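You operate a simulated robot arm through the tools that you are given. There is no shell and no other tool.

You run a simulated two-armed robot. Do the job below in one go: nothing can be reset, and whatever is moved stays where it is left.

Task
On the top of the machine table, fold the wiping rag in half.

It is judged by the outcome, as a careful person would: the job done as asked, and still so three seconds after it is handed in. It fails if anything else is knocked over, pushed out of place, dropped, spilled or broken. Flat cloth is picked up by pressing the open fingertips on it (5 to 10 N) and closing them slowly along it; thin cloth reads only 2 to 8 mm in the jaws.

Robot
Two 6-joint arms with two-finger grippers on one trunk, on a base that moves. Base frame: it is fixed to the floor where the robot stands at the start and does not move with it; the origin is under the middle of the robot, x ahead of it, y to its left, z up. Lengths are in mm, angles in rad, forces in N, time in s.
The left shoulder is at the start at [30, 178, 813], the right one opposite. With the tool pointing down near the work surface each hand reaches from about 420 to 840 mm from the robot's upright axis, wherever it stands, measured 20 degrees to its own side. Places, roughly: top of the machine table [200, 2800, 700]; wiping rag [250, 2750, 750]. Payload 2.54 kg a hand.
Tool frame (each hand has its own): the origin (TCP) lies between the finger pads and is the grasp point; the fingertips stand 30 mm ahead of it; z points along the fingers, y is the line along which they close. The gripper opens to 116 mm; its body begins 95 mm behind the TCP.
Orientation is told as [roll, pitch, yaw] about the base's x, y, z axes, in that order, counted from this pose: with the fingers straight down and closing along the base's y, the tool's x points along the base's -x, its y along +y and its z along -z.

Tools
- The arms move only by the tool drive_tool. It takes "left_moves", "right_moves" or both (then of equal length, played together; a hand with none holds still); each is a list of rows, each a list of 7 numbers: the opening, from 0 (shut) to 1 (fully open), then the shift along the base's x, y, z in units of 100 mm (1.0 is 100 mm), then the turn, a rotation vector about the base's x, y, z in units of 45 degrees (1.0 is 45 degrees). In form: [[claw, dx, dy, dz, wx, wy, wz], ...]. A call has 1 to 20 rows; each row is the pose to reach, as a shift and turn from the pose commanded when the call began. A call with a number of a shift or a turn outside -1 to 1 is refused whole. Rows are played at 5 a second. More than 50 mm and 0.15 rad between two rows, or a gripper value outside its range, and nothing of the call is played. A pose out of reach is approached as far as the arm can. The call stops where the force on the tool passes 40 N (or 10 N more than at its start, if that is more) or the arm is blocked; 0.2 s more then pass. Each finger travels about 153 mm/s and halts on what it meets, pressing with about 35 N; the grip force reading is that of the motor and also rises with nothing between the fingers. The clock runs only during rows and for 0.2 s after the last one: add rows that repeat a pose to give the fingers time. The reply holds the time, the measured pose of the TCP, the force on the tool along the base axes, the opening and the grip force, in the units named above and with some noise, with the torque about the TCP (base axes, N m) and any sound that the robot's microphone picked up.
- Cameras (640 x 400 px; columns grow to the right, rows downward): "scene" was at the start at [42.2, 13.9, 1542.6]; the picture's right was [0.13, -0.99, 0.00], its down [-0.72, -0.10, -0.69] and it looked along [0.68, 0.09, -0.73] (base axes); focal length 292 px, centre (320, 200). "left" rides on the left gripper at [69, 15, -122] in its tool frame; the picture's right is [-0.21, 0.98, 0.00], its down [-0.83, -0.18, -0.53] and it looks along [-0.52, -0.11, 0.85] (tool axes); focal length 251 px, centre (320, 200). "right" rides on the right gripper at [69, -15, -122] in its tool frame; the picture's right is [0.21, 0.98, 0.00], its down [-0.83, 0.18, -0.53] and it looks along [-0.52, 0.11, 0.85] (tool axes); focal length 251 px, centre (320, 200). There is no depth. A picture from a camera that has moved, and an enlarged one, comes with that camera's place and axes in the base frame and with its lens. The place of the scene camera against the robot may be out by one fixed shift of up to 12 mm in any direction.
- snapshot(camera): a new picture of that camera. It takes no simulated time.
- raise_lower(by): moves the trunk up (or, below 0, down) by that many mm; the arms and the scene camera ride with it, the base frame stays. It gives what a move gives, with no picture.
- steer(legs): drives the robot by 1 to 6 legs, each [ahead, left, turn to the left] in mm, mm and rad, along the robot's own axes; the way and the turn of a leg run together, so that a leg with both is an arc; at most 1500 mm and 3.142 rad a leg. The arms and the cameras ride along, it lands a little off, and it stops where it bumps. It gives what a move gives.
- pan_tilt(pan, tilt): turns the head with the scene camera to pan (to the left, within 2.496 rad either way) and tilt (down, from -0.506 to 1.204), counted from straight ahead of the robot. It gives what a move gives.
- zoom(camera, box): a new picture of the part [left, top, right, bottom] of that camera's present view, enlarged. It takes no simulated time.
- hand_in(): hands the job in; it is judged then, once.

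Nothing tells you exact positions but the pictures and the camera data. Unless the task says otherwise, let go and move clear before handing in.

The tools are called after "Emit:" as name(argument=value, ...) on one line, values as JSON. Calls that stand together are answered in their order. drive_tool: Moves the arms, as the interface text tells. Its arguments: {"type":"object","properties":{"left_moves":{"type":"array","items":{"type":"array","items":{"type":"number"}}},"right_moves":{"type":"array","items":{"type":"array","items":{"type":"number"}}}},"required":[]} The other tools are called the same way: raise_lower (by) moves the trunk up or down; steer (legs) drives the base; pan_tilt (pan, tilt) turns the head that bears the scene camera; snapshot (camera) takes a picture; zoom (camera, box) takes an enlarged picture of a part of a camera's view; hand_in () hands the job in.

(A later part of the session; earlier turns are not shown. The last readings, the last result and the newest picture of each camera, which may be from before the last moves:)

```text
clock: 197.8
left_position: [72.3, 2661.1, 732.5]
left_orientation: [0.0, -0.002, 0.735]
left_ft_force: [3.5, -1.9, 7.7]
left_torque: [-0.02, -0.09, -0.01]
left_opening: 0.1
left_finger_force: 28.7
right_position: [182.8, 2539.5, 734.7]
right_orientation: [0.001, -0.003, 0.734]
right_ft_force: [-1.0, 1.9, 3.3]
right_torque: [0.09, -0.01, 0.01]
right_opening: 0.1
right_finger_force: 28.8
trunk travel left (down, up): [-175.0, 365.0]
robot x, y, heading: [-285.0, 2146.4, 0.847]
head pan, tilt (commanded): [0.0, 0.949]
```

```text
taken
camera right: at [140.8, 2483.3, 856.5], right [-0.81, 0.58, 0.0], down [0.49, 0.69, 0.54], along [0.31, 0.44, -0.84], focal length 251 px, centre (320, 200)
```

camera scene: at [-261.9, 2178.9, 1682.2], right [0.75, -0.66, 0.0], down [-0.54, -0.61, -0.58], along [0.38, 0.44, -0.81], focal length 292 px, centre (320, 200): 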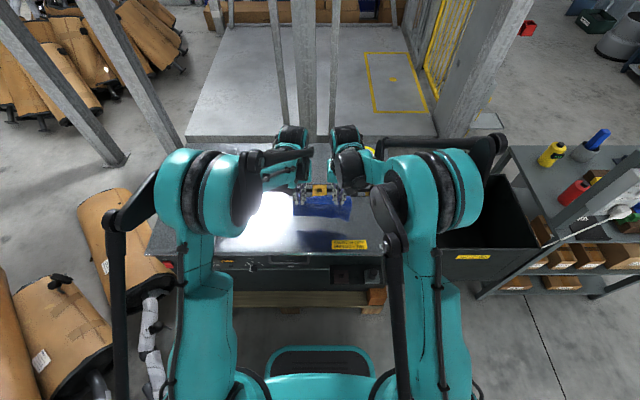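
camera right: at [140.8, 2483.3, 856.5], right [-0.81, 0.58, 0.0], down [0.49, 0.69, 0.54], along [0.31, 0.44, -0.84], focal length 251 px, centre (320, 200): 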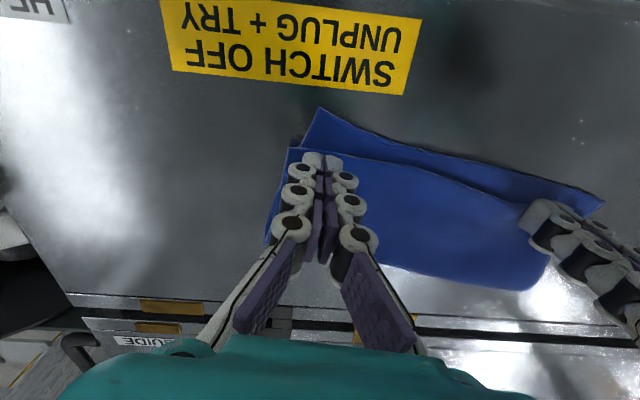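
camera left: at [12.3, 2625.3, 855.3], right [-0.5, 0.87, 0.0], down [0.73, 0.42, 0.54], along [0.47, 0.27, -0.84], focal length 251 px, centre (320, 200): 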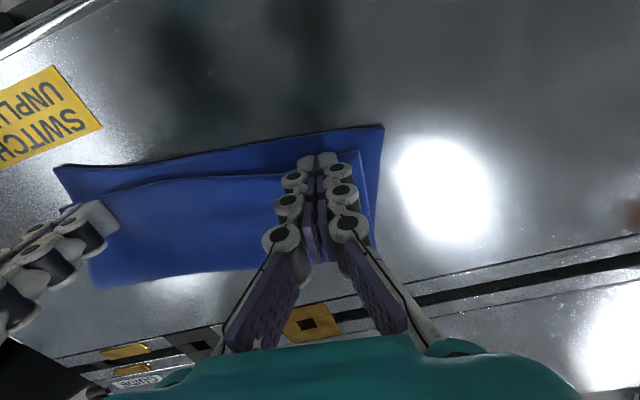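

Both layers moved together (no harm). So next I hold the exposed lower strip down with the left fingertips at mid-width while the right fingertips pull the top layer; I move the left hand there.

Emit:
drive_tool(left_moves=[[0.0, 0, 0, 0.1, 0, 0, 0], [0.0, 0.0, 0.0, 0.2, 0, 0, 0], [0.0, 0.07, -0.17, 0.2, 0, 0, 0], [0.0, 0.14, -0.35, 0.2, 0, 0, 0], [0.0, 0.212, -0.524, 0.2, 0, 0, 0], [0.0, 0.212, -0.524, 0.12, 0, 0, 0], [0.0, 0.212, -0.524, 0.06, 0, 0, 0], [0.0, 0.212, -0.524, 0.06, 0, 0, 0]])

Emit:
snapshot(camera="left")

```text
clock: 199.6
left_position: [94.7, 2609.7, 737.5]
left_orientation: [-0.002, -0.002, 0.736]
left_ft_force: [0.0, -0.6, 0.0]
left_torque: [0.02, 0.01, 0.0]
left_opening: 0.2
left_finger_force: 28.7
right_position: [182.3, 2539.8, 733.3]
right_orientation: [0.001, -0.002, 0.734]
right_ft_force: [-0.1, -0.4, 3.4]
right_torque: [0.0, 0.0, -0.04]
right_opening: 0.0
right_finger_force: 28.8
trunk travel left (down, up): [-175.0, 365.0]
robot x, y, heading: [-282.4, 2139.9, 0.852]
head pan, tilt (commanded): [0.0, 0.949]
```

```text
taken
camera left: at [33.1, 2573.6, 860.8], right [-0.5, 0.87, 0.0], down [0.73, 0.42, 0.54], along [0.46, 0.27, -0.84], focal length 251 px, centre (320, 200)
```

left: 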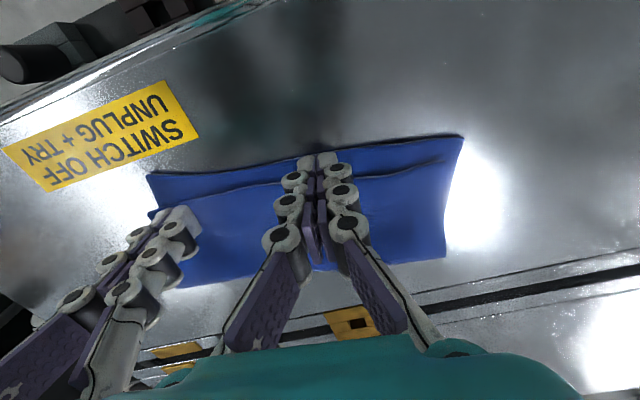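

The left tip is over the exposed lower strip. I press it down to hold the lower layer.

Emit:
drive_tool(left_moves=[[0.0, 0, 0, -0.03, 0, 0, 0], [0.0, 0, 0, -0.06, 0, 0, 0], [0.0, 0, 0, -0.065, 0, 0, 0], [0.0, 0, 0, -0.065, 0, 0, 0]])

Emit:
drive_tool(left_moves=[[0.0, 0, 0, -0.01, 0, 0, 0], [0.0, 0, 0, -0.01, 0, 0, 0]])

```text
clock: 200.6
left_position: [94.8, 2608.9, 732.4]
left_orientation: [-0.001, -0.002, 0.735]
left_ft_force: [0.3, -0.7, 5.1]
left_torque: [0.02, -0.09, -0.04]
left_opening: 0.0
left_finger_force: 28.5
right_position: [181.5, 2540.1, 733.4]
right_orientation: [0.0, -0.002, 0.733]
right_ft_force: [0.3, -0.2, 2.9]
right_torque: [0.01, -0.01, -0.04]
right_opening: 0.0
right_finger_force: 29.3
trunk travel left (down, up): [-175.0, 365.0]
robot x, y, heading: [-281.8, 2141.6, 0.845]
head pan, tilt (commanded): [0.0, 0.949]
```

```text
clock: 201.2
left_position: [93.8, 2608.4, 731.6]
left_orientation: [0.0, -0.004, 0.737]
left_ft_force: [2.4, -0.4, 13.6]
left_torque: [0.08, -0.2, -0.01]
left_opening: 0.1
left_finger_force: 28.0
right_position: [183.5, 2539.7, 733.8]
right_orientation: [-0.002, -0.003, 0.732]
right_ft_force: [0.3, 0.2, 3.3]
right_torque: [0.03, 0.01, -0.01]
right_opening: 0.0
right_finger_force: 28.7
trunk travel left (down, up): [-175.0, 365.0]
robot x, y, heading: [-282.2, 2141.5, 0.844]
head pan, tilt (commanded): [0.0, 0.949]
```

The lower layer is held with ~13 N. Now the right fingertips draw the top layer back ~22 mm with light pressure.

Emit:
drive_tool(right_moves=[[0.0, -0.035, -0.014, 0, 0, 0, 0], [0.0, -0.071, -0.028, 0, 0, 0, 0], [0.0, -0.106, -0.042, 0, 0, 0, 0], [0.0, -0.141, -0.057, 0, 0, 0, 0], [0.0, -0.177, -0.071, 0, 0, 0, 0], [0.0, -0.212, -0.085, 0, 0, 0, 0], [0.0, -0.212, -0.085, 0, 0, 0, 0]])

Emit:
snapshot(camera="left")

Emit:
snapshot(camera="right")

```text
clock: 202.8
left_position: [93.7, 2608.9, 731.1]
left_orientation: [-0.001, -0.003, 0.737]
left_ft_force: [2.3, 1.0, 16.0]
left_torque: [0.12, -0.19, -0.01]
left_opening: 0.0
left_finger_force: 29.0
right_position: [160.5, 2532.0, 733.2]
right_orientation: [0.001, -0.003, 0.734]
right_ft_force: [1.0, 1.3, 4.2]
right_torque: [-0.01, -0.02, 0.01]
right_opening: 0.0
right_finger_force: 29.1
trunk travel left (down, up): [-175.0, 365.0]
robot x, y, heading: [-281.1, 2144.2, 0.848]
head pan, tilt (commanded): [0.0, 0.949]
```

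```text
taken
camera left: at [32.5, 2573.6, 853.9], right [-0.5, 0.87, 0.0], down [0.73, 0.42, 0.54], along [0.47, 0.27, -0.84], focal length 251 px, centre (320, 200)
```

left: 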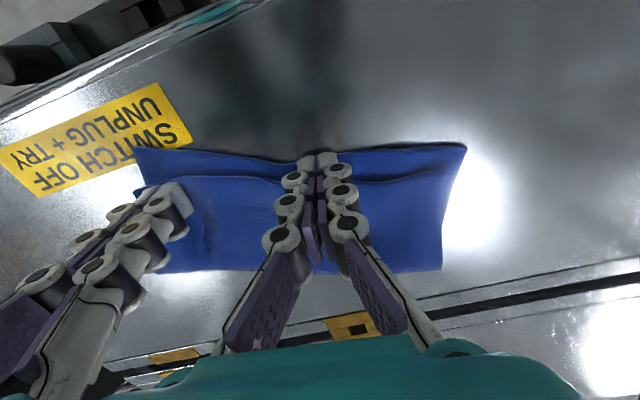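

```text
taken
camera right: at [119.3, 2474.8, 856.1], right [-0.81, 0.58, 0.0], down [0.49, 0.69, 0.54], along [0.31, 0.44, -0.84], focal length 251 px, centre (320, 200)
```

right: 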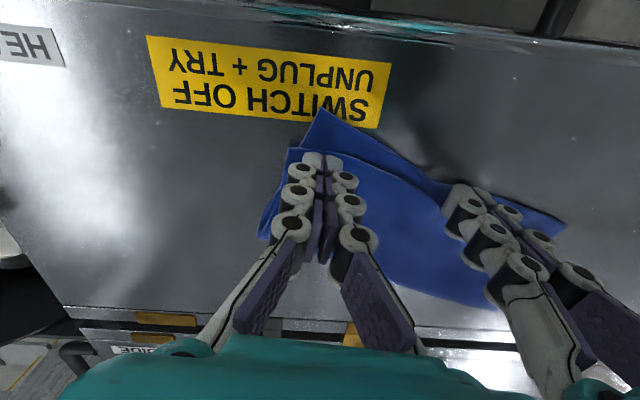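

The layers again moved together (the rag just rotated a little). To shear only the top layer I need to pinch it and pull. I lift both hands and take a clear look.

Emit:
drive_tool(left_moves=[[0.0, 0, 0, 0.15, 0, 0, 0], [0.1, 0, 0, 0.3, 0, 0, 0], [0.2, -0.1, 0.1, 0.5, 0, 0, 0], [0.3, -0.2, 0.25, 0.7, 0, 0, 0], [0.3, -0.3, 0.4, 0.9, 0, 0, 0], [0.3, -0.35, 0.5, 1.0, 0, 0, 0], [0.3, -0.35, 0.5, 1.0, 0, 0, 0]], right_moves=[[0.0, 0, 0, 0.15, 0, 0, 0], [0.1, 0, 0, 0.3, 0, 0, 0], [0.2, 0.05, -0.05, 0.5, 0, 0, 0], [0.3, 0.1, -0.1, 0.7, 0, 0, 0], [0.3, 0.15, -0.15, 0.9, 0, 0, 0], [0.3, 0.2, -0.15, 1.0, 0, 0, 0], [0.3, 0.2, -0.15, 1.0, 0, 0, 0]])

Emit:
zoom(camera="left", box=[40, 20, 400, 240])

Emit:
zoom(camera="right", box=[220, 20, 580, 240])

Emit:
zoom(camera="scene", box=[275, 195, 365, 260])

```text
clock: 204.4
left_position: [59.9, 2658.9, 829.9]
left_orientation: [0.001, -0.002, 0.738]
left_ft_force: [-0.7, 0.3, 0.3]
left_torque: [0.0, -0.01, -0.01]
left_opening: 34.4
left_finger_force: 0.1
right_position: [181.8, 2517.5, 832.7]
right_orientation: [0.0, -0.003, 0.733]
right_ft_force: [0.5, 0.5, 0.2]
right_torque: [-0.01, -0.01, 0.02]
right_opening: 35.0
right_finger_force: 0.0
trunk travel left (down, up): [-175.0, 365.0]
robot x, y, heading: [-282.4, 2141.6, 0.853]
head pan, tilt (commanded): [0.0, 0.949]
```

```text
1.78 times, centred on (220, 130) of left
camera zoom: at [-0.9, 2622.7, 953.5], right [-0.5, 0.87, 0.0], down [0.73, 0.42, 0.54], along [0.46, 0.27, -0.84], focal length 447 px, centre (498, 324)
```

zoom: 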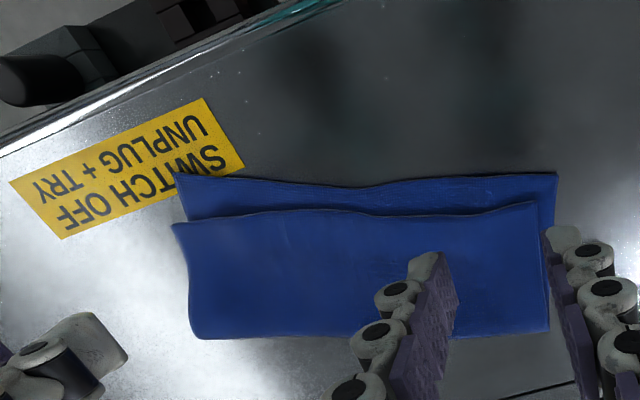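

```text
1.78 times, centred on (400, 130) of right
camera zoom: at [139.3, 2460.1, 954.7], right [-0.81, 0.58, 0.0], down [0.49, 0.69, 0.54], along [0.31, 0.43, -0.84], focal length 447 px, centre (178, 324)
```

zoom: 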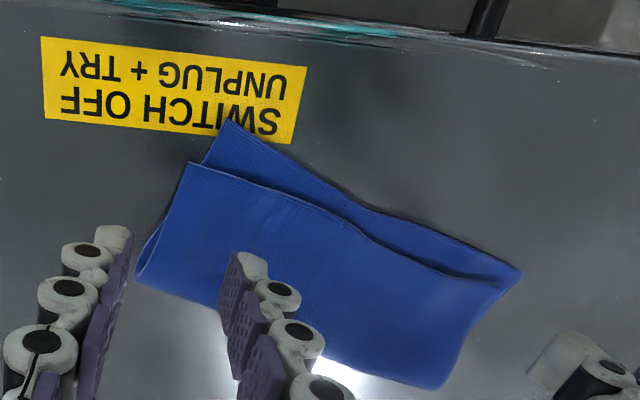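

```text
6.15 times, centred on (320, 228) of scene
camera zoom: at [-261.8, 2178.9, 1682.2], right [0.75, -0.66, 0.0], down [-0.54, -0.61, -0.58], along [0.38, 0.44, -0.81], focal length 1796 px, centre (320, 31)
```

zoom: 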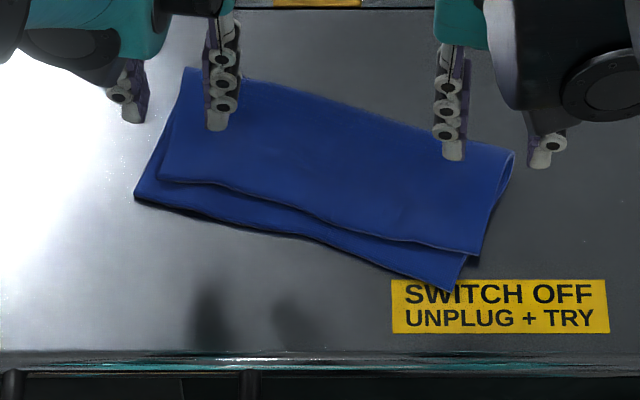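

The fold is neat, with the top edge 14 mm (left) to 27 mm (right) short of the bottom edge. I'll improve it by pinching just the top layer near both corners and pulling it back; I move over those points.

Emit:
drive_tool(left_moves=[[0.3, 0.07, -0.03, -0.2, 0, 0, -0.1], [0.3, 0.14, -0.06, -0.4, 0, 0, -0.195], [0.3, 0.199, -0.079, -0.6, 0, 0, -0.195], [0.3, 0.199, -0.079, -0.73, 0, 0, -0.195], [0.3, 0.199, -0.079, -0.73, 0, 0, -0.195]], right_moves=[[0.3, -0.1, 0.08, -0.2, 0, 0, -0.1], [0.3, -0.19, 0.16, -0.4, 0, 0, -0.195], [0.3, -0.28, 0.235, -0.6, 0, 0, -0.195], [0.3, -0.28, 0.235, -0.74, 0, 0, -0.195], [0.3, -0.28, 0.235, -0.74, 0, 0, -0.195]])

Emit:
zoom(camera="left", box=[160, 60, 480, 260])

Emit:
zoom(camera="right", box=[160, 60, 480, 260])

```text
clock: 205.6
left_position: [77.7, 2650.8, 757.1]
left_orientation: [-0.001, -0.002, 0.582]
left_ft_force: [0.0, -0.9, 0.0]
left_torque: [-0.03, -0.03, -0.02]
left_opening: 34.9
left_finger_force: 0.1
right_position: [154.6, 2540.8, 759.0]
right_orientation: [0.0, -0.001, 0.579]
right_ft_force: [-0.3, -0.3, -0.2]
right_torque: [-0.02, 0.0, 0.02]
right_opening: 35.1
right_finger_force: 0.0
trunk travel left (down, up): [-175.0, 365.0]
robot x, y, heading: [-282.9, 2141.7, 0.846]
head pan, tilt (commanded): [0.0, 0.949]
```

```text
2.00 times, centred on (320, 160) of left
camera zoom: at [12.7, 2625.7, 879.4], right [-0.36, 0.93, 0.0], down [0.79, 0.3, 0.54], along [0.5, 0.19, -0.84], focal length 503 px, centre (320, 280)
```

zoom: 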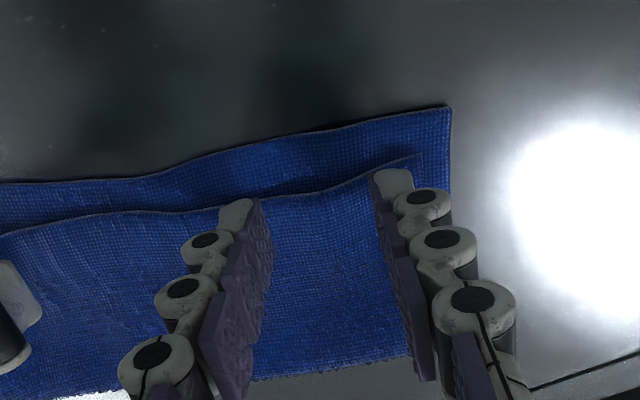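

```text
2.00 times, centred on (320, 160) of right
camera zoom: at [105.2, 2490.4, 881.1], right [-0.71, 0.7, 0.0], down [0.59, 0.6, 0.54], along [0.37, 0.38, -0.84], focal length 503 px, centre (320, 280)
```

zoom: 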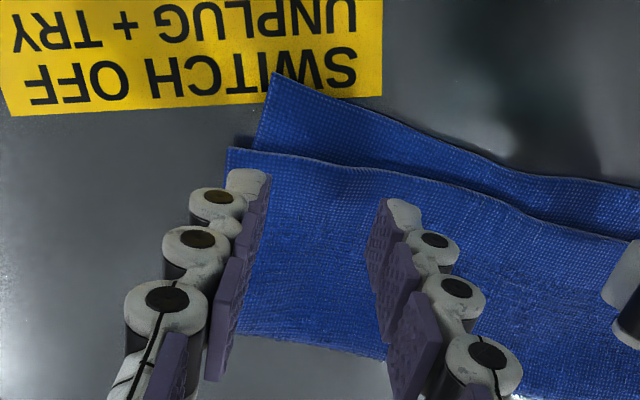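

Left is fine; the right needs to come back 8 mm toward the edge. I adjust and lower to contact on the two layers.

Emit:
drive_tool(left_moves=[[0.3, 0.017, 0.011, -0.07, 0, 0, 0], [0.3, 0.017, 0.011, -0.14, 0, 0, 0], [0.3, 0.017, 0.011, -0.185, 0, 0, 0], [0.3, 0.017, 0.011, -0.185, 0, 0, 0]], right_moves=[[0.3, -0.067, -0.044, -0.07, 0, 0, 0], [0.3, -0.067, -0.044, -0.14, 0, 0, 0], [0.3, -0.067, -0.044, -0.205, 0, 0, 0], [0.3, -0.067, -0.044, -0.205, 0, 0, 0]])

Emit:
drive_tool(left_moves=[[0.3, 0, 0, -0.015, 0, 0, 0], [0.3, 0, 0, -0.015, 0, 0, 0]], right_moves=[[0.3, 0, 0, -0.015, 0, 0, 0], [0.3, 0, 0, -0.015, 0, 0, 0]])

Emit:
zoom(camera="left", box=[200, 80, 440, 230])

Emit:
zoom(camera="right", box=[200, 80, 440, 230])

```text
clock: 206.6
left_position: [79.7, 2651.4, 738.9]
left_orientation: [0.001, -0.001, 0.583]
left_ft_force: [0.4, -0.3, 1.0]
left_torque: [0.03, 0.01, 0.0]
left_opening: 34.6
left_finger_force: 0.1
right_position: [147.0, 2535.6, 738.9]
right_orientation: [0.0, -0.001, 0.579]
right_ft_force: [0.8, 0.9, 0.8]
right_torque: [0.0, -0.01, 0.02]
right_opening: 35.0
right_finger_force: 0.1
trunk travel left (down, up): [-175.0, 365.0]
robot x, y, heading: [-287.3, 2143.6, 0.846]
head pan, tilt (commanded): [0.0, 0.949]
```

```text
clock: 207.2
left_position: [80.0, 2651.9, 738.1]
left_orientation: [0.0, -0.002, 0.582]
left_ft_force: [-0.6, 0.0, 2.0]
left_torque: [-0.02, -0.05, 0.02]
left_opening: 34.9
left_finger_force: 0.1
right_position: [147.3, 2535.6, 737.2]
right_orientation: [0.0, -0.001, 0.579]
right_ft_force: [1.0, 0.7, 1.9]
right_torque: [0.03, -0.02, 0.02]
right_opening: 34.9
right_finger_force: 0.1
trunk travel left (down, up): [-175.0, 365.0]
robot x, y, heading: [-280.1, 2143.1, 0.847]
head pan, tilt (commanded): [0.0, 0.949]
```

```text
2.67 times, centred on (320, 155) of left
camera zoom: at [15.0, 2626.3, 860.8], right [-0.36, 0.93, 0.0], down [0.79, 0.3, 0.54], along [0.5, 0.19, -0.84], focal length 670 px, centre (320, 320)
```

zoom: 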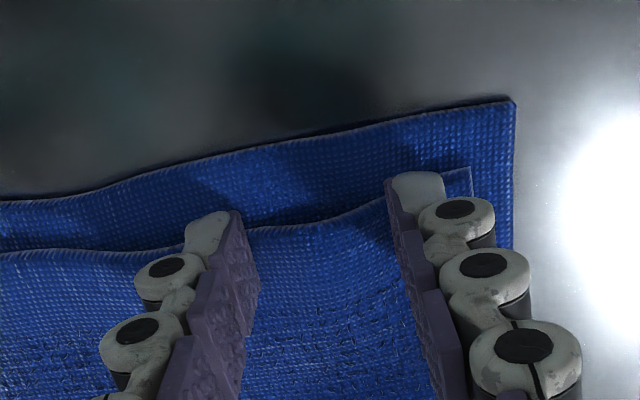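

```text
2.67 times, centred on (320, 155) of right
camera zoom: at [96.8, 2486.1, 859.7], right [-0.71, 0.7, 0.0], down [0.59, 0.6, 0.54], along [0.37, 0.38, -0.84], focal length 670 px, centre (320, 320)
```

zoom: 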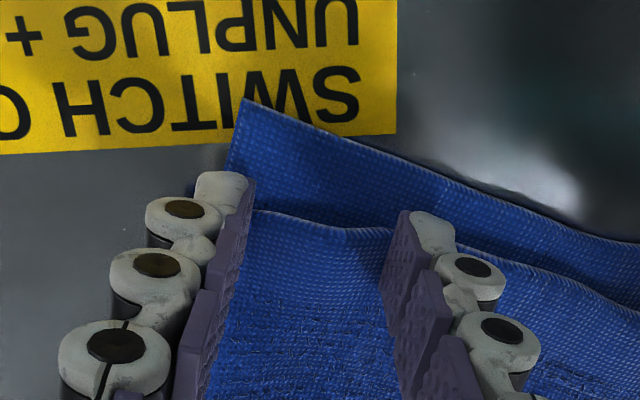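

Good placement; I shift both 3 mm further in, press to ~6 N and close slowly.

Emit:
drive_tool(left_moves=[[0.3, 0, 0, 0.03, 0, 0, 0], [0.3, 0.018, 0.012, 0.03, 0, 0, 0], [0.3, 0.018, 0.012, -0.01, 0, 0, 0], [0.3, 0.018, 0.012, -0.02, 0, 0, 0], [0.3, 0.018, 0.012, -0.02, 0, 0, 0]], right_moves=[[0.3, 0, 0, 0.03, 0, 0, 0], [0.3, 0.025, 0.017, 0.03, 0, 0, 0], [0.3, 0.025, 0.017, -0.01, 0, 0, 0], [0.3, 0.025, 0.017, -0.02, 0, 0, 0], [0.3, 0.025, 0.017, -0.02, 0, 0, 0]])

```text
clock: 208.4
left_position: [83.6, 2652.0, 735.9]
left_orientation: [0.001, 0.0, 0.581]
left_ft_force: [0.2, 1.9, 8.4]
left_torque: [0.08, -0.04, 0.02]
left_opening: 35.3
left_finger_force: 0.3
right_position: [147.8, 2537.7, 736.4]
right_orientation: [0.0, -0.002, 0.58]
right_ft_force: [-0.2, -1.0, 4.2]
right_torque: [-0.03, 0.01, -0.01]
right_opening: 34.6
right_finger_force: 0.1
trunk travel left (down, up): [-175.0, 365.0]
robot x, y, heading: [-283.7, 2146.4, 0.844]
head pan, tilt (commanded): [0.0, 0.949]
```

Emit:
drive_tool(left_moves=[[0.29, 0, 0, 0, 0, 0, 0], [0.27, 0, 0, -0.001, 0, 0, 0], [0.25, 0, 0, -0.002, 0, 0, 0], [0.23, 0, 0, -0.004, 0, 0, 0], [0.21, 0, 0, -0.006, 0, 0, 0], [0.19, 0, 0, -0.008, 0, 0, 0], [0.17, 0, 0, -0.01, 0, 0, 0], [0.15, 0, 0, -0.012, 0, 0, 0], [0.13, 0, 0, -0.014, 0, 0, 0], [0.11, 0, 0, -0.016, 0, 0, 0], [0.09, 0, 0, -0.018, 0, 0, 0], [0.07, 0, 0, -0.02, 0, 0, 0], [0.05, 0, 0, -0.02, 0, 0, 0], [0.03, 0, 0, -0.02, 0, 0, 0], [0.0, 0, 0, -0.02, 0, 0, 0], [0.0, 0, 0, -0.02, 0, 0, 0], [0.0, 0, 0, -0.02, 0, 0, 0]], right_moves=[[0.29, 0, 0, -0.007, 0, 0, 0], [0.27, 0, 0, -0.008, 0, 0, 0], [0.25, 0, 0, -0.01, 0, 0, 0], [0.23, 0, 0, -0.012, 0, 0, 0], [0.21, 0, 0, -0.014, 0, 0, 0], [0.19, 0, 0, -0.016, 0, 0, 0], [0.17, 0, 0, -0.018, 0, 0, 0], [0.15, 0, 0, -0.02, 0, 0, 0], [0.13, 0, 0, -0.022, 0, 0, 0], [0.11, 0, 0, -0.024, 0, 0, 0], [0.09, 0, 0, -0.026, 0, 0, 0], [0.07, 0, 0, -0.028, 0, 0, 0], [0.05, 0, 0, -0.028, 0, 0, 0], [0.03, 0, 0, -0.028, 0, 0, 0], [0.0, 0, 0, -0.028, 0, 0, 0], [0.0, 0, 0, -0.028, 0, 0, 0], [0.0, 0, 0, -0.028, 0, 0, 0]])

Emit:
zoom(camera="left", box=[160, 60, 480, 260])

Emit:
zoom(camera="right", box=[160, 60, 480, 260])

```text
clock: 212.0
left_position: [82.0, 2653.1, 734.1]
left_orientation: [0.0, -0.001, 0.584]
left_ft_force: [0.1, -0.5, 2.4]
left_torque: [-0.02, 0.01, -0.02]
left_opening: 0.0
left_finger_force: 28.8
right_position: [148.6, 2538.0, 734.0]
right_orientation: [0.001, 0.0, 0.579]
right_ft_force: [-1.4, 1.4, 9.8]
right_torque: [0.11, 0.01, 0.0]
right_opening: 4.0
right_finger_force: 33.1
trunk travel left (down, up): [-175.0, 365.0]
robot x, y, heading: [-285.6, 2145.8, 0.85]
head pan, tilt (commanded): [0.0, 0.949]
```

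```text
2.00 times, centred on (320, 160) of left
camera zoom: at [16.3, 2627.6, 856.8], right [-0.36, 0.93, 0.0], down [0.79, 0.3, 0.54], along [0.5, 0.19, -0.84], focal length 503 px, centre (320, 280)
```

zoom: 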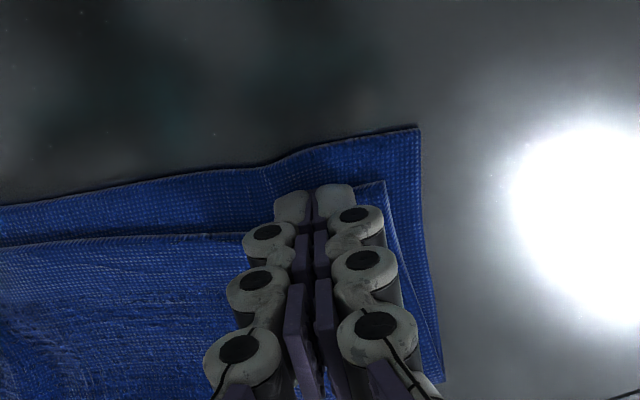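

```text
2.00 times, centred on (320, 160) of right
camera zoom: at [98.8, 2487.9, 856.1], right [-0.71, 0.7, 0.0], down [0.59, 0.6, 0.54], along [0.38, 0.38, -0.84], focal length 503 px, centre (320, 280)
```

zoom: 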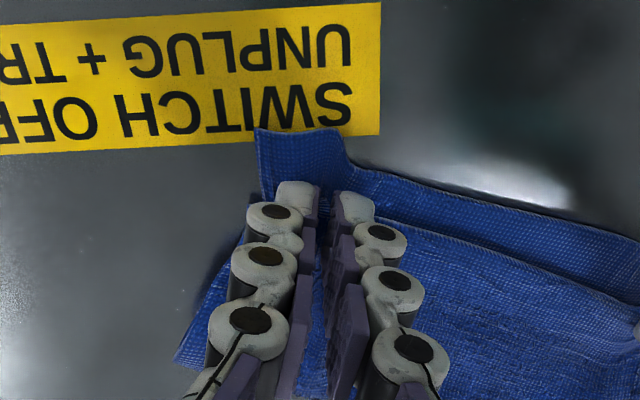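

The right caught the top layer (4.0 mm); the left slipped, which is fine. I raise the left clear, then lift the right slightly and pull the top layer back ~22 mm.

Emit:
drive_tool(left_moves=[[0.0, 0, 0, 0.1, 0, 0, 0], [0.05, 0, 0, 0.25, 0, 0, 0], [0.1, 0, 0, 0.4, 0, 0, 0], [0.1, -0.05, 0.05, 0.5, 0, 0, 0], [0.1, -0.1, 0.1, 0.6, 0, 0, 0], [0.1, -0.1, 0.1, 0.6, 0, 0, 0], [0.1, -0.1, 0.1, 0.6, 0, 0, 0], [0.1, -0.1, 0.1, 0.6, 0, 0, 0], [0.1, -0.1, 0.1, 0.6, 0, 0, 0]], right_moves=[[0, 0, 0, 0.04, 0, 0, 0], [0, 0, 0, 0.09, 0, 0, 0], [0, -0.04, -0.008, 0.1, 0, 0, 0], [0, -0.08, -0.015, 0.1, 0, 0, 0], [0, -0.12, -0.022, 0.1, 0, 0, 0], [0, -0.16, -0.029, 0.1, 0, 0, 0], [0, -0.2, -0.036, 0.1, 0, 0, 0], [0, -0.23, -0.041, 0.1, 0, 0, 0], [0, -0.23, -0.041, 0.1, 0, 0, 0]])

Emit:
zoom(camera="left", box=[40, 20, 400, 240])

Emit:
zoom(camera="right", box=[200, 40, 520, 240])

Emit:
zoom(camera="scene", box=[275, 195, 365, 260])

```text
clock: 214.0
left_position: [72.2, 2664.9, 794.5]
left_orientation: [-0.001, -0.002, 0.584]
left_ft_force: [-0.3, -0.2, 0.2]
left_torque: [0.01, 0.0, 0.0]
left_opening: 11.5
left_finger_force: 0.0
right_position: [125.7, 2533.1, 742.2]
right_orientation: [0.0, -0.003, 0.578]
right_ft_force: [-0.2, 0.2, 0.4]
right_torque: [0.03, -0.02, 0.01]
right_opening: 3.8
right_finger_force: 33.2
trunk travel left (down, up): [-175.0, 365.0]
robot x, y, heading: [-284.7, 2140.0, 0.847]
head pan, tilt (commanded): [0.0, 0.949]
```

```text
1.78 times, centred on (220, 130) of left
camera zoom: at [7.7, 2638.8, 916.7], right [-0.36, 0.93, 0.0], down [0.79, 0.3, 0.54], along [0.5, 0.19, -0.84], focal length 447 px, centre (498, 324)
```

zoom: 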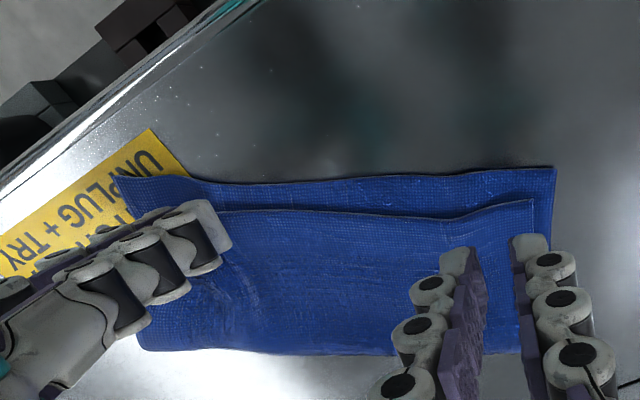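

```text
2.00 times, centred on (360, 140) of right
camera zoom: at [76.7, 2483.8, 864.8], right [-0.71, 0.7, 0.0], down [0.59, 0.6, 0.54], along [0.37, 0.38, -0.84], focal length 503 px, centre (240, 320)
```

zoom: 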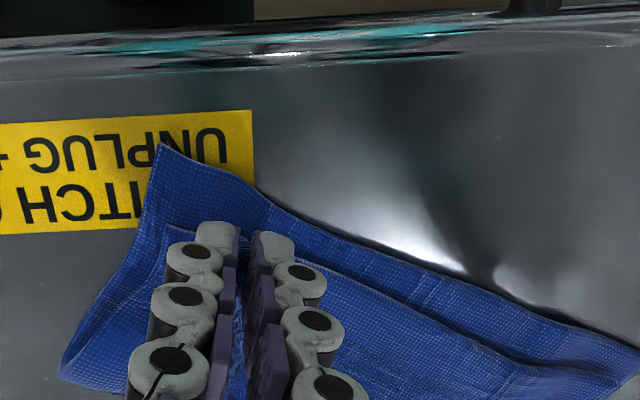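

```text
6.15 times, centred on (320, 228) of scene
camera zoom: at [-261.8, 2179.0, 1682.2], right [0.75, -0.66, 0.0], down [-0.54, -0.61, -0.58], along [0.38, 0.44, -0.81], focal length 1796 px, centre (320, 31)
```

zoom: 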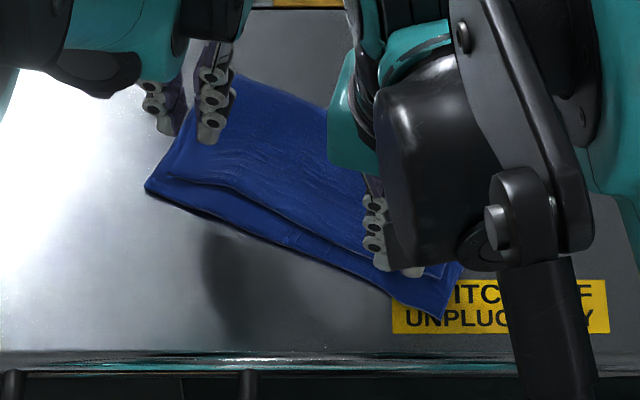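

Now the gap is a uniform ~13 mm along the whole edge. I lower the right hand and open it slowly, spreading outward.

Emit:
drive_tool(right_moves=[[0.0, 0, 0, -0.03, 0, 0, 0], [0.0, 0, 0, -0.06, 0, 0, 0], [0.04, 0, 0, -0.06, 0, 0, 0], [0.08, 0.006, -0.014, -0.06, 0, 0, 0], [0.12, 0.012, -0.03, -0.06, 0, 0, 0], [0.16, 0.02, -0.046, -0.06, 0, 0, 0], [0.2, 0.026, -0.062, -0.06, 0, 0, 0], [0.24, 0.032, -0.078, -0.058, 0, 0, 0], [0.28, 0.038, -0.092, -0.056, 0, 0, 0], [0.32, 0.042, -0.102, -0.052, 0, 0, 0], [0.36, 0.046, -0.111, -0.05, 0, 0, 0], [0.36, 0.046, -0.111, -0.05, 0, 0, 0]])

Emit:
drive_tool(left_moves=[[0.1, 0, 0, 0.1, 0, 0, 0], [0.1, 0, 0, 0.2, 0, 0, 0], [0.1, -0.05, 0.1, 0.3, 0, 0, 0], [0.1, -0.1, 0.2, 0.4, 0, 0, 0], [0.1, -0.15, 0.3, 0.5, 0, 0, 0], [0.1, -0.2, 0.4, 0.5, 0, 0, 0], [0.1, -0.2, 0.4, 0.5, 0, 0, 0]], right_moves=[[0.36, 0, 0, 0.1, 0, 0, 0], [0.36, 0, 0, 0.25, 0, 0, 0], [0.36, 0, 0, 0.4, 0, 0, 0], [0.36, 0.05, -0.1, 0.6, 0, 0, 0], [0.36, 0.1, -0.2, 0.8, 0, 0, 0], [0.36, 0.15, -0.3, 1.0, 0, 0, 0], [0.36, 0.15, -0.3, 1.0, 0, 0, 0]])

Emit:
snapshot(camera="left")

Emit:
snapshot(camera="right")

Emit:
zoom(camera="scene", box=[275, 195, 365, 260])

```text
clock: 216.6
left_position: [74.6, 2664.6, 794.1]
left_orientation: [0.0, -0.003, 0.585]
left_ft_force: [0.0, 0.4, -0.4]
left_torque: [0.04, -0.01, 0.03]
left_opening: 11.6
left_finger_force: 0.1
right_position: [129.6, 2523.2, 737.5]
right_orientation: [-0.001, -0.001, 0.58]
right_ft_force: [0.2, 0.7, 1.9]
right_torque: [0.02, -0.01, 0.01]
right_opening: 41.6
right_finger_force: 0.1
trunk travel left (down, up): [-175.0, 365.0]
robot x, y, heading: [-284.2, 2145.9, 0.849]
head pan, tilt (commanded): [0.0, 0.949]
```

```text
clock: 218.2
left_position: [52.3, 2705.0, 844.4]
left_orientation: [-0.001, -0.001, 0.582]
left_ft_force: [-0.2, 0.1, 0.6]
left_torque: [0.01, 0.02, 0.0]
left_opening: 11.6
left_finger_force: 0.0
right_position: [147.5, 2493.4, 839.7]
right_orientation: [-0.001, -0.001, 0.582]
right_ft_force: [-0.7, -0.9, 0.1]
right_torque: [0.0, 0.0, -0.01]
right_opening: 41.9
right_finger_force: 0.1
trunk travel left (down, up): [-175.0, 365.0]
robot x, y, heading: [-281.3, 2144.4, 0.853]
head pan, tilt (commanded): [0.0, 0.949]
```

```text
taken
camera left: at [-13.2, 2678.8, 967.0], right [-0.36, 0.93, 0.0], down [0.79, 0.3, 0.54], along [0.5, 0.19, -0.84], focal length 251 px, centre (320, 200)
```

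left: 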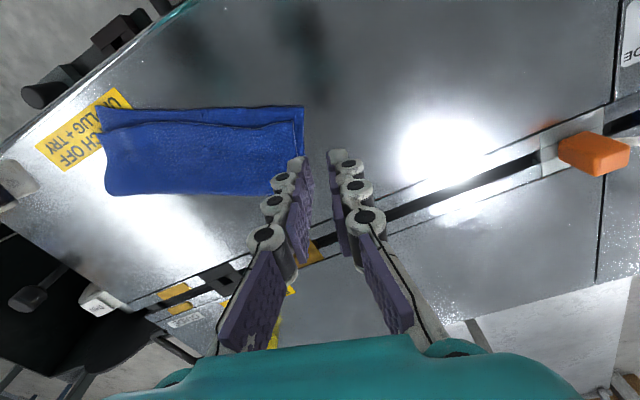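

```text
taken
camera right: at [97.4, 2443.8, 961.8], right [-0.71, 0.7, 0.0], down [0.59, 0.6, 0.54], along [0.37, 0.38, -0.84], focal length 251 px, centre (320, 200)
```

right: 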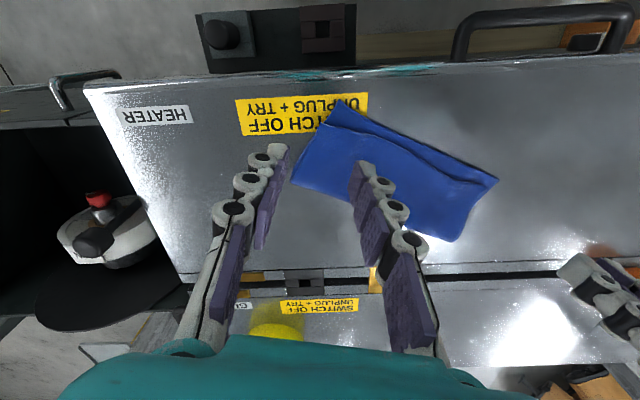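

```text
6.15 times, centred on (320, 228) of scene
camera zoom: at [-261.6, 2179.3, 1682.2], right [0.75, -0.66, 0.0], down [-0.54, -0.61, -0.58], along [0.38, 0.44, -0.81], focal length 1796 px, centre (320, 31)
```

zoom: 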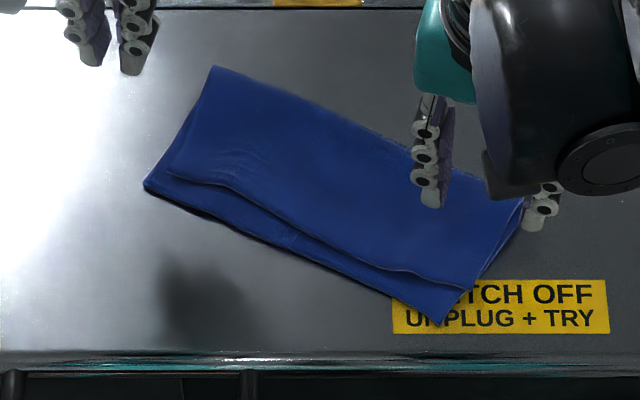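

Emit:
zoom(camera="left", box=[80, 90, 320, 210])

Emit:
zoom(camera="right", box=[270, 90, 510, 250])

```text
2.67 times, centred on (200, 150) of left
camera zoom: at [-13.2, 2678.8, 967.0], right [-0.36, 0.93, 0.0], down [0.79, 0.3, 0.54], along [0.5, 0.19, -0.84], focal length 670 px, centre (640, 333)
```

zoom: 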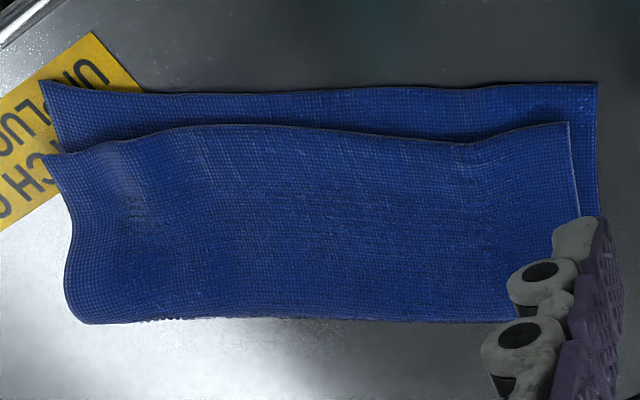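

```text
2.50 times, centred on (390, 170) of right
camera zoom: at [97.4, 2443.8, 961.8], right [-0.71, 0.7, 0.0], down [0.59, 0.6, 0.54], along [0.37, 0.38, -0.84], focal length 629 px, centre (145, 275)
```

zoom: 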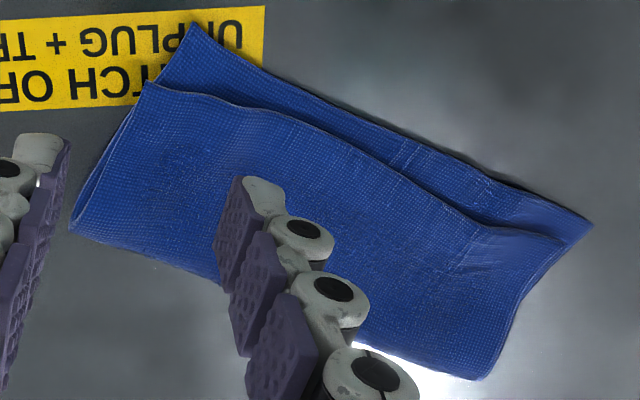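

The fold is good: gaps of ~13 mm at left and middle, ~27 mm at the right corner. I'll do one more careful correction at the right corner: left fingertips hold the lower strip at mid-width while the right pinches the top corner and pulls. I position both hands.

Emit:
drive_tool(left_moves=[[0.0, 0.05, -0.2, 0, 0, 0, 0], [0.0, 0.1, -0.4, 0, 0, 0, 0], [0.0, 0.16, -0.6, 0, 0, 0, 0], [0.0, 0.22, -0.8, -0.1, 0, 0, 0], [0.0, 0.28, -0.98, -0.3, 0, 0, 0], [0.0, 0.285, -0.98, -0.5, 0, 0, 0], [0.0, 0.285, -0.98, -0.75, 0, 0, 0], [0.0, 0.285, -0.98, -0.98, 0, 0, 0], [0.0, 0.285, -0.98, -0.98, 0, 0, 0]], right_moves=[[0.3, -0.03, 0.1, -0.1, 0, 0, -0.1], [0.3, -0.054, 0.2, -0.2, 0, 0, -0.207], [0.3, -0.054, 0.245, -0.3, 0, 0, -0.207], [0.3, -0.054, 0.245, -0.4, 0, 0, -0.207], [0.3, -0.054, 0.245, -0.5, 0, 0, -0.207], [0.3, -0.054, 0.245, -0.65, 0, 0, -0.207], [0.3, -0.054, 0.245, -0.8, 0, 0, -0.207], [0.3, -0.054, 0.245, -0.8, 0, 0, -0.207], [0.3, -0.054, 0.245, -0.8, 0, 0, -0.207]])

Emit:
snapshot(camera="left")

Emit:
zoom(camera="right", box=[160, 60, 480, 260])

```text
clock: 220.2
left_position: [80.8, 2603.8, 745.6]
left_orientation: [0.0, -0.002, 0.582]
left_ft_force: [0.0, 0.6, -0.2]
left_torque: [0.04, -0.03, 0.0]
left_opening: 0.2
left_finger_force: 28.8
right_position: [139.1, 2517.9, 758.4]
right_orientation: [-0.001, -0.003, 0.415]
right_ft_force: [-0.3, -0.2, 0.1]
right_torque: [0.0, 0.01, 0.01]
right_opening: 34.7
right_finger_force: 0.0
trunk travel left (down, up): [-175.0, 365.0]
robot x, y, heading: [-279.5, 2146.7, 0.848]
head pan, tilt (commanded): [0.0, 0.949]
```

```text
taken
camera left: at [14.6, 2577.7, 867.8], right [-0.36, 0.93, 0.0], down [0.79, 0.3, 0.54], along [0.5, 0.19, -0.84], focal length 251 px, centre (320, 200)
```

left: 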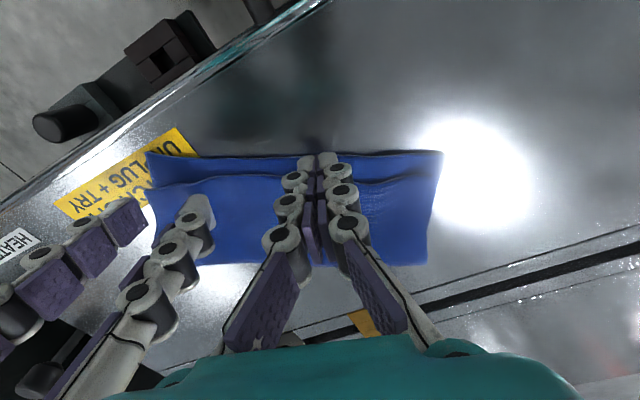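

```text
2.00 times, centred on (320, 160) of right
camera zoom: at [81.9, 2477.0, 880.7], right [-0.59, 0.81, 0.0], down [0.68, 0.5, 0.54], along [0.43, 0.32, -0.84], focal length 503 px, centre (320, 280)
```

zoom: 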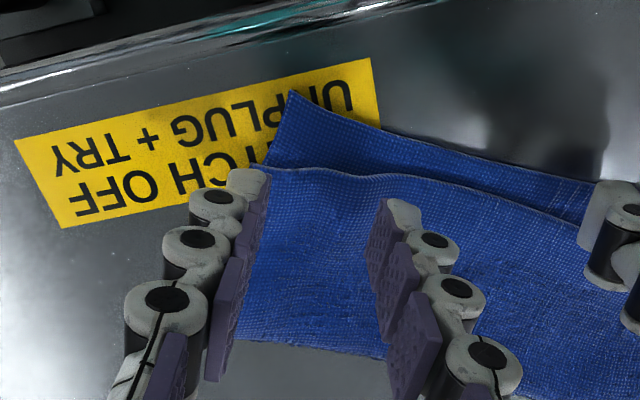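

The left tip sits over the lower strip. I nudge the left 10 mm away, bring the right in by 8 mm with a small yaw, then lower both.

Emit:
drive_tool(left_moves=[[0.0, -0.036, 0.093, 0, 0, 0, 0], [0.0, -0.036, 0.093, -0.05, 0, 0, 0], [0.0, -0.036, 0.093, -0.1, 0, 0, 0], [0.0, -0.036, 0.093, -0.13, 0, 0, 0], [0.0, -0.036, 0.093, -0.13, 0, 0, 0]], right_moves=[[0.3, -0.03, 0.03, -0.05, 0, 0, 0.08], [0.3, -0.059, 0.061, -0.1, 0, 0, 0.15], [0.3, -0.059, 0.061, -0.15, 0, 0, 0.15], [0.3, -0.059, 0.061, -0.19, 0, 0, 0.15], [0.3, -0.059, 0.061, -0.19, 0, 0, 0.15]])

Emit:
drive_tool(left_moves=[[0.0, 0, 0, -0.01, 0, 0, 0], [0.0, 0, 0, -0.01, 0, 0, 0]], right_moves=[[0.3, 0, 0, -0.015, 0, 0, 0], [0.3, 0, 0, -0.02, 0, 0, 0]])

Emit:
snapshot(camera="left")

Emit:
zoom(camera="right", box=[200, 80, 440, 230])

```text
clock: 221.4
left_position: [76.4, 2613.6, 732.5]
left_orientation: [0.001, -0.002, 0.584]
left_ft_force: [0.3, 0.1, 1.5]
left_torque: [0.01, -0.01, -0.04]
left_opening: 0.0
left_finger_force: 27.9
right_position: [132.8, 2522.9, 737.2]
right_orientation: [-0.001, -0.001, 0.535]
right_ft_force: [-0.6, 0.5, 1.1]
right_torque: [0.01, -0.03, 0.0]
right_opening: 34.8
right_finger_force: 0.0
trunk travel left (down, up): [-175.0, 365.0]
robot x, y, heading: [-283.5, 2141.6, 0.847]
head pan, tilt (commanded): [0.0, 0.949]
```

```text
clock: 222.0
left_position: [76.7, 2613.5, 732.1]
left_orientation: [-0.001, -0.001, 0.583]
left_ft_force: [0.5, -1.4, 1.6]
left_torque: [0.01, -0.05, -0.03]
left_opening: 0.0
left_finger_force: 28.8
right_position: [133.6, 2522.4, 735.3]
right_orientation: [0.001, -0.001, 0.535]
right_ft_force: [0.3, 1.3, 7.3]
right_torque: [0.01, -0.1, -0.01]
right_opening: 35.2
right_finger_force: 0.1
trunk travel left (down, up): [-175.0, 365.0]
robot x, y, heading: [-279.4, 2144.3, 0.848]
head pan, tilt (commanded): [0.0, 0.949]
```

```text
taken
camera left: at [11.3, 2588.2, 855.8], right [-0.36, 0.93, 0.0], down [0.79, 0.3, 0.54], along [0.5, 0.19, -0.84], focal length 251 px, centre (320, 200)
```

left: 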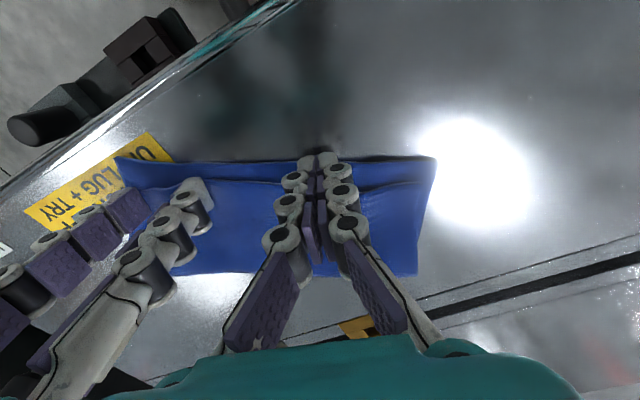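

```text
2.67 times, centred on (320, 155) of right
camera zoom: at [81.5, 2475.4, 858.1], right [-0.68, 0.73, 0.0], down [0.62, 0.58, 0.54], along [0.39, 0.37, -0.84], focal length 670 px, centre (320, 320)
```

zoom: 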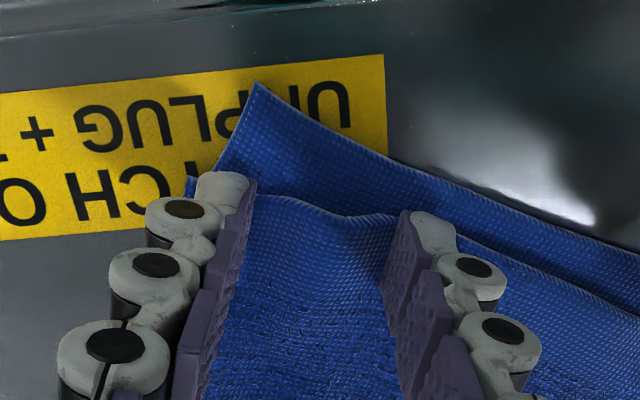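

Right presses 7 N in a good spot. I press the left hold to ~10 N and close the right slowly.

Emit:
drive_tool(left_moves=[[0.0, 0, 0, -0.01, 0, 0, 0], [0.0, 0, 0, -0.014, 0, 0, 0], [0.0, 0, 0, -0.014, 0, 0, 0], [0.0, 0, 0, -0.014, 0, 0, 0], [0.0, 0, 0, -0.014, 0, 0, 0], [0.0, 0, 0, -0.014, 0, 0, 0], [0.0, 0, 0, -0.014, 0, 0, 0], [0.0, 0, 0, -0.014, 0, 0, 0], [0.0, 0, 0, -0.014, 0, 0, 0], [0.0, 0, 0, -0.014, 0, 0, 0], [0.0, 0, 0, -0.014, 0, 0, 0], [0.0, 0, 0, -0.014, 0, 0, 0], [0.0, 0, 0, -0.014, 0, 0, 0], [0.0, 0, 0, -0.014, 0, 0, 0], [0.0, 0, 0, -0.014, 0, 0, 0], [0.0, 0, 0, -0.014, 0, 0, 0], [0.0, 0, 0, -0.014, 0, 0, 0], [0.0, 0, 0, -0.014, 0, 0, 0]], right_moves=[[0.3, 0, 0, 0, 0, 0, 0], [0.28, 0, 0, 0, 0, 0, 0], [0.26, 0, 0, -0.002, 0, 0, 0], [0.24, 0, 0, -0.004, 0, 0, 0], [0.22, 0, 0, -0.006, 0, 0, 0], [0.2, 0, 0, -0.008, 0, 0, 0], [0.18, 0, 0, -0.01, 0, 0, 0], [0.16, 0, 0, -0.012, 0, 0, 0], [0.14, 0, 0, -0.014, 0, 0, 0], [0.12, 0, 0, -0.016, 0, 0, 0], [0.1, 0, 0, -0.018, 0, 0, 0], [0.08, 0, 0, -0.02, 0, 0, 0], [0.06, 0, 0, -0.02, 0, 0, 0], [0.04, 0, 0, -0.02, 0, 0, 0], [0.02, 0, 0, -0.02, 0, 0, 0], [0.0, 0, 0, -0.02, 0, 0, 0], [0.0, 0, 0, -0.02, 0, 0, 0], [0.0, 0, 0, -0.02, 0, 0, 0]])

Emit:
zoom(camera="right", box=[200, 80, 440, 230])

Emit:
zoom(camera="left", box=[80, 100, 460, 300])

```text
clock: 225.8
left_position: [78.8, 2614.3, 731.7]
left_orientation: [-0.001, -0.001, 0.582]
left_ft_force: [-0.8, -1.0, 1.1]
left_torque: [-0.03, 0.0, 0.02]
left_opening: 0.2
left_finger_force: 28.3
right_position: [133.6, 2522.1, 734.5]
right_orientation: [0.0, -0.002, 0.535]
right_ft_force: [-0.3, -0.1, 7.0]
right_torque: [-0.05, -0.02, 0.02]
right_opening: 3.6
right_finger_force: 32.7
trunk travel left (down, up): [-175.0, 365.0]
robot x, y, heading: [-283.1, 2139.6, 0.851]
head pan, tilt (commanded): [0.0, 0.949]
```

```text
2.67 times, centred on (320, 155) of right
camera zoom: at [82.5, 2474.8, 856.8], right [-0.68, 0.73, 0.0], down [0.62, 0.58, 0.54], along [0.39, 0.37, -0.84], focal length 670 px, centre (320, 320)
```

zoom: 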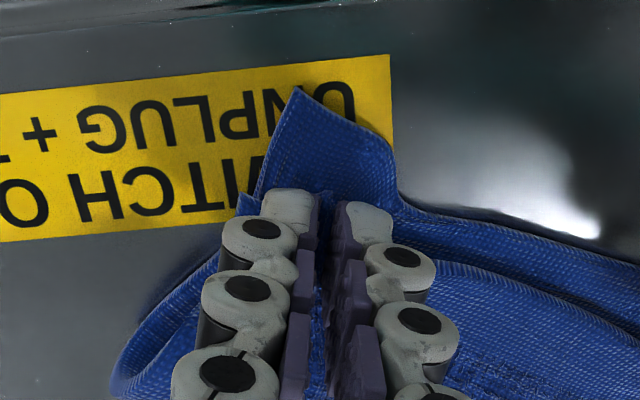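

```text
1.68 times, centred on (270, 200) of left
camera zoom: at [12.3, 2588.0, 853.8], right [-0.36, 0.93, 0.0], down [0.79, 0.3, 0.54], along [0.5, 0.19, -0.84], focal length 424 px, centre (404, 200)
```

zoom: 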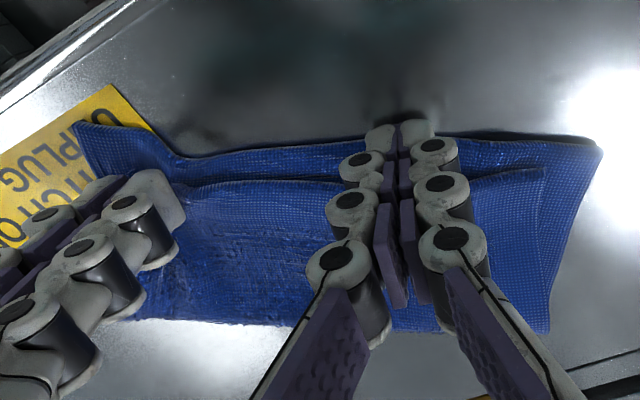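

The right holds the top layer (3.6 mm). I press the left hold harder, lift the right 12 mm to free the lower layer, then pull back ~20 mm.

Emit:
drive_tool(left_moves=[[0.0, 0, 0, -0.01, 0, 0, 0], [0.0, 0, 0, -0.014, 0, 0, 0], [0.0, 0, 0, -0.014, 0, 0, 0], [0.0, 0, 0, -0.014, 0, 0, 0], [0.0, 0, 0, -0.014, 0, 0, 0], [0.0, 0, 0, -0.014, 0, 0, 0], [0.0, 0, 0, -0.014, 0, 0, 0], [0.0, 0, 0, -0.014, 0, 0, 0], [0.0, 0, 0, -0.014, 0, 0, 0], [0.0, 0, 0, -0.014, 0, 0, 0]], right_moves=[[0, 0, 0, 0.04, 0, 0, 0], [0, 0, 0, 0.08, 0, 0, 0], [0, 0, 0, 0.13, 0, 0, 0], [0, 0, 0, 0.13, 0, 0, 0], [0, -0.04, -0.003, 0.13, 0, 0, 0], [0, -0.08, -0.006, 0.13, 0, 0, 0], [0, -0.12, -0.01, 0.13, 0, 0, 0], [0, -0.16, -0.013, 0.13, 0, 0, 0], [0, -0.209, -0.016, 0.13, 0, 0, 0], [0, -0.209, -0.016, 0.13, 0, 0, 0]])

Emit:
zoom(camera="right", box=[160, 60, 480, 260])

Emit:
zoom(camera="left", box=[80, 100, 460, 300])

```text
clock: 228.0
left_position: [78.5, 2612.6, 730.0]
left_orientation: [-0.001, -0.002, 0.584]
left_ft_force: [1.6, 0.9, 14.1]
left_torque: [0.04, -0.18, -0.04]
left_opening: 0.0
left_finger_force: 28.7
right_position: [113.9, 2520.0, 749.1]
right_orientation: [-0.001, -0.002, 0.533]
right_ft_force: [-0.6, -1.1, 1.8]
right_torque: [0.0, -0.02, 0.03]
right_opening: 4.2
right_finger_force: 35.9
trunk travel left (down, up): [-175.0, 365.0]
robot x, y, heading: [-278.9, 2147.0, 0.845]
head pan, tilt (commanded): [0.0, 0.949]
```

```text
2.00 times, centred on (320, 160) of right
camera zoom: at [62.0, 2472.8, 870.2], right [-0.68, 0.73, 0.0], down [0.62, 0.58, 0.54], along [0.39, 0.37, -0.84], focal length 503 px, centre (320, 280)
```

zoom: 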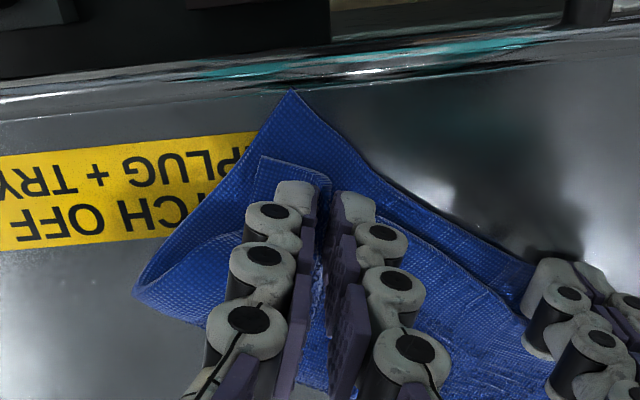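

```text
1.68 times, centred on (270, 200) of left
camera zoom: at [11.6, 2587.7, 852.3], right [-0.36, 0.93, 0.0], down [0.79, 0.3, 0.54], along [0.5, 0.19, -0.84], focal length 424 px, centre (404, 200)
```

zoom: 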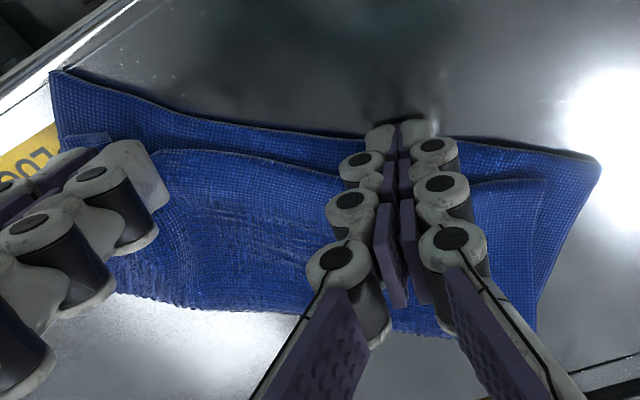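

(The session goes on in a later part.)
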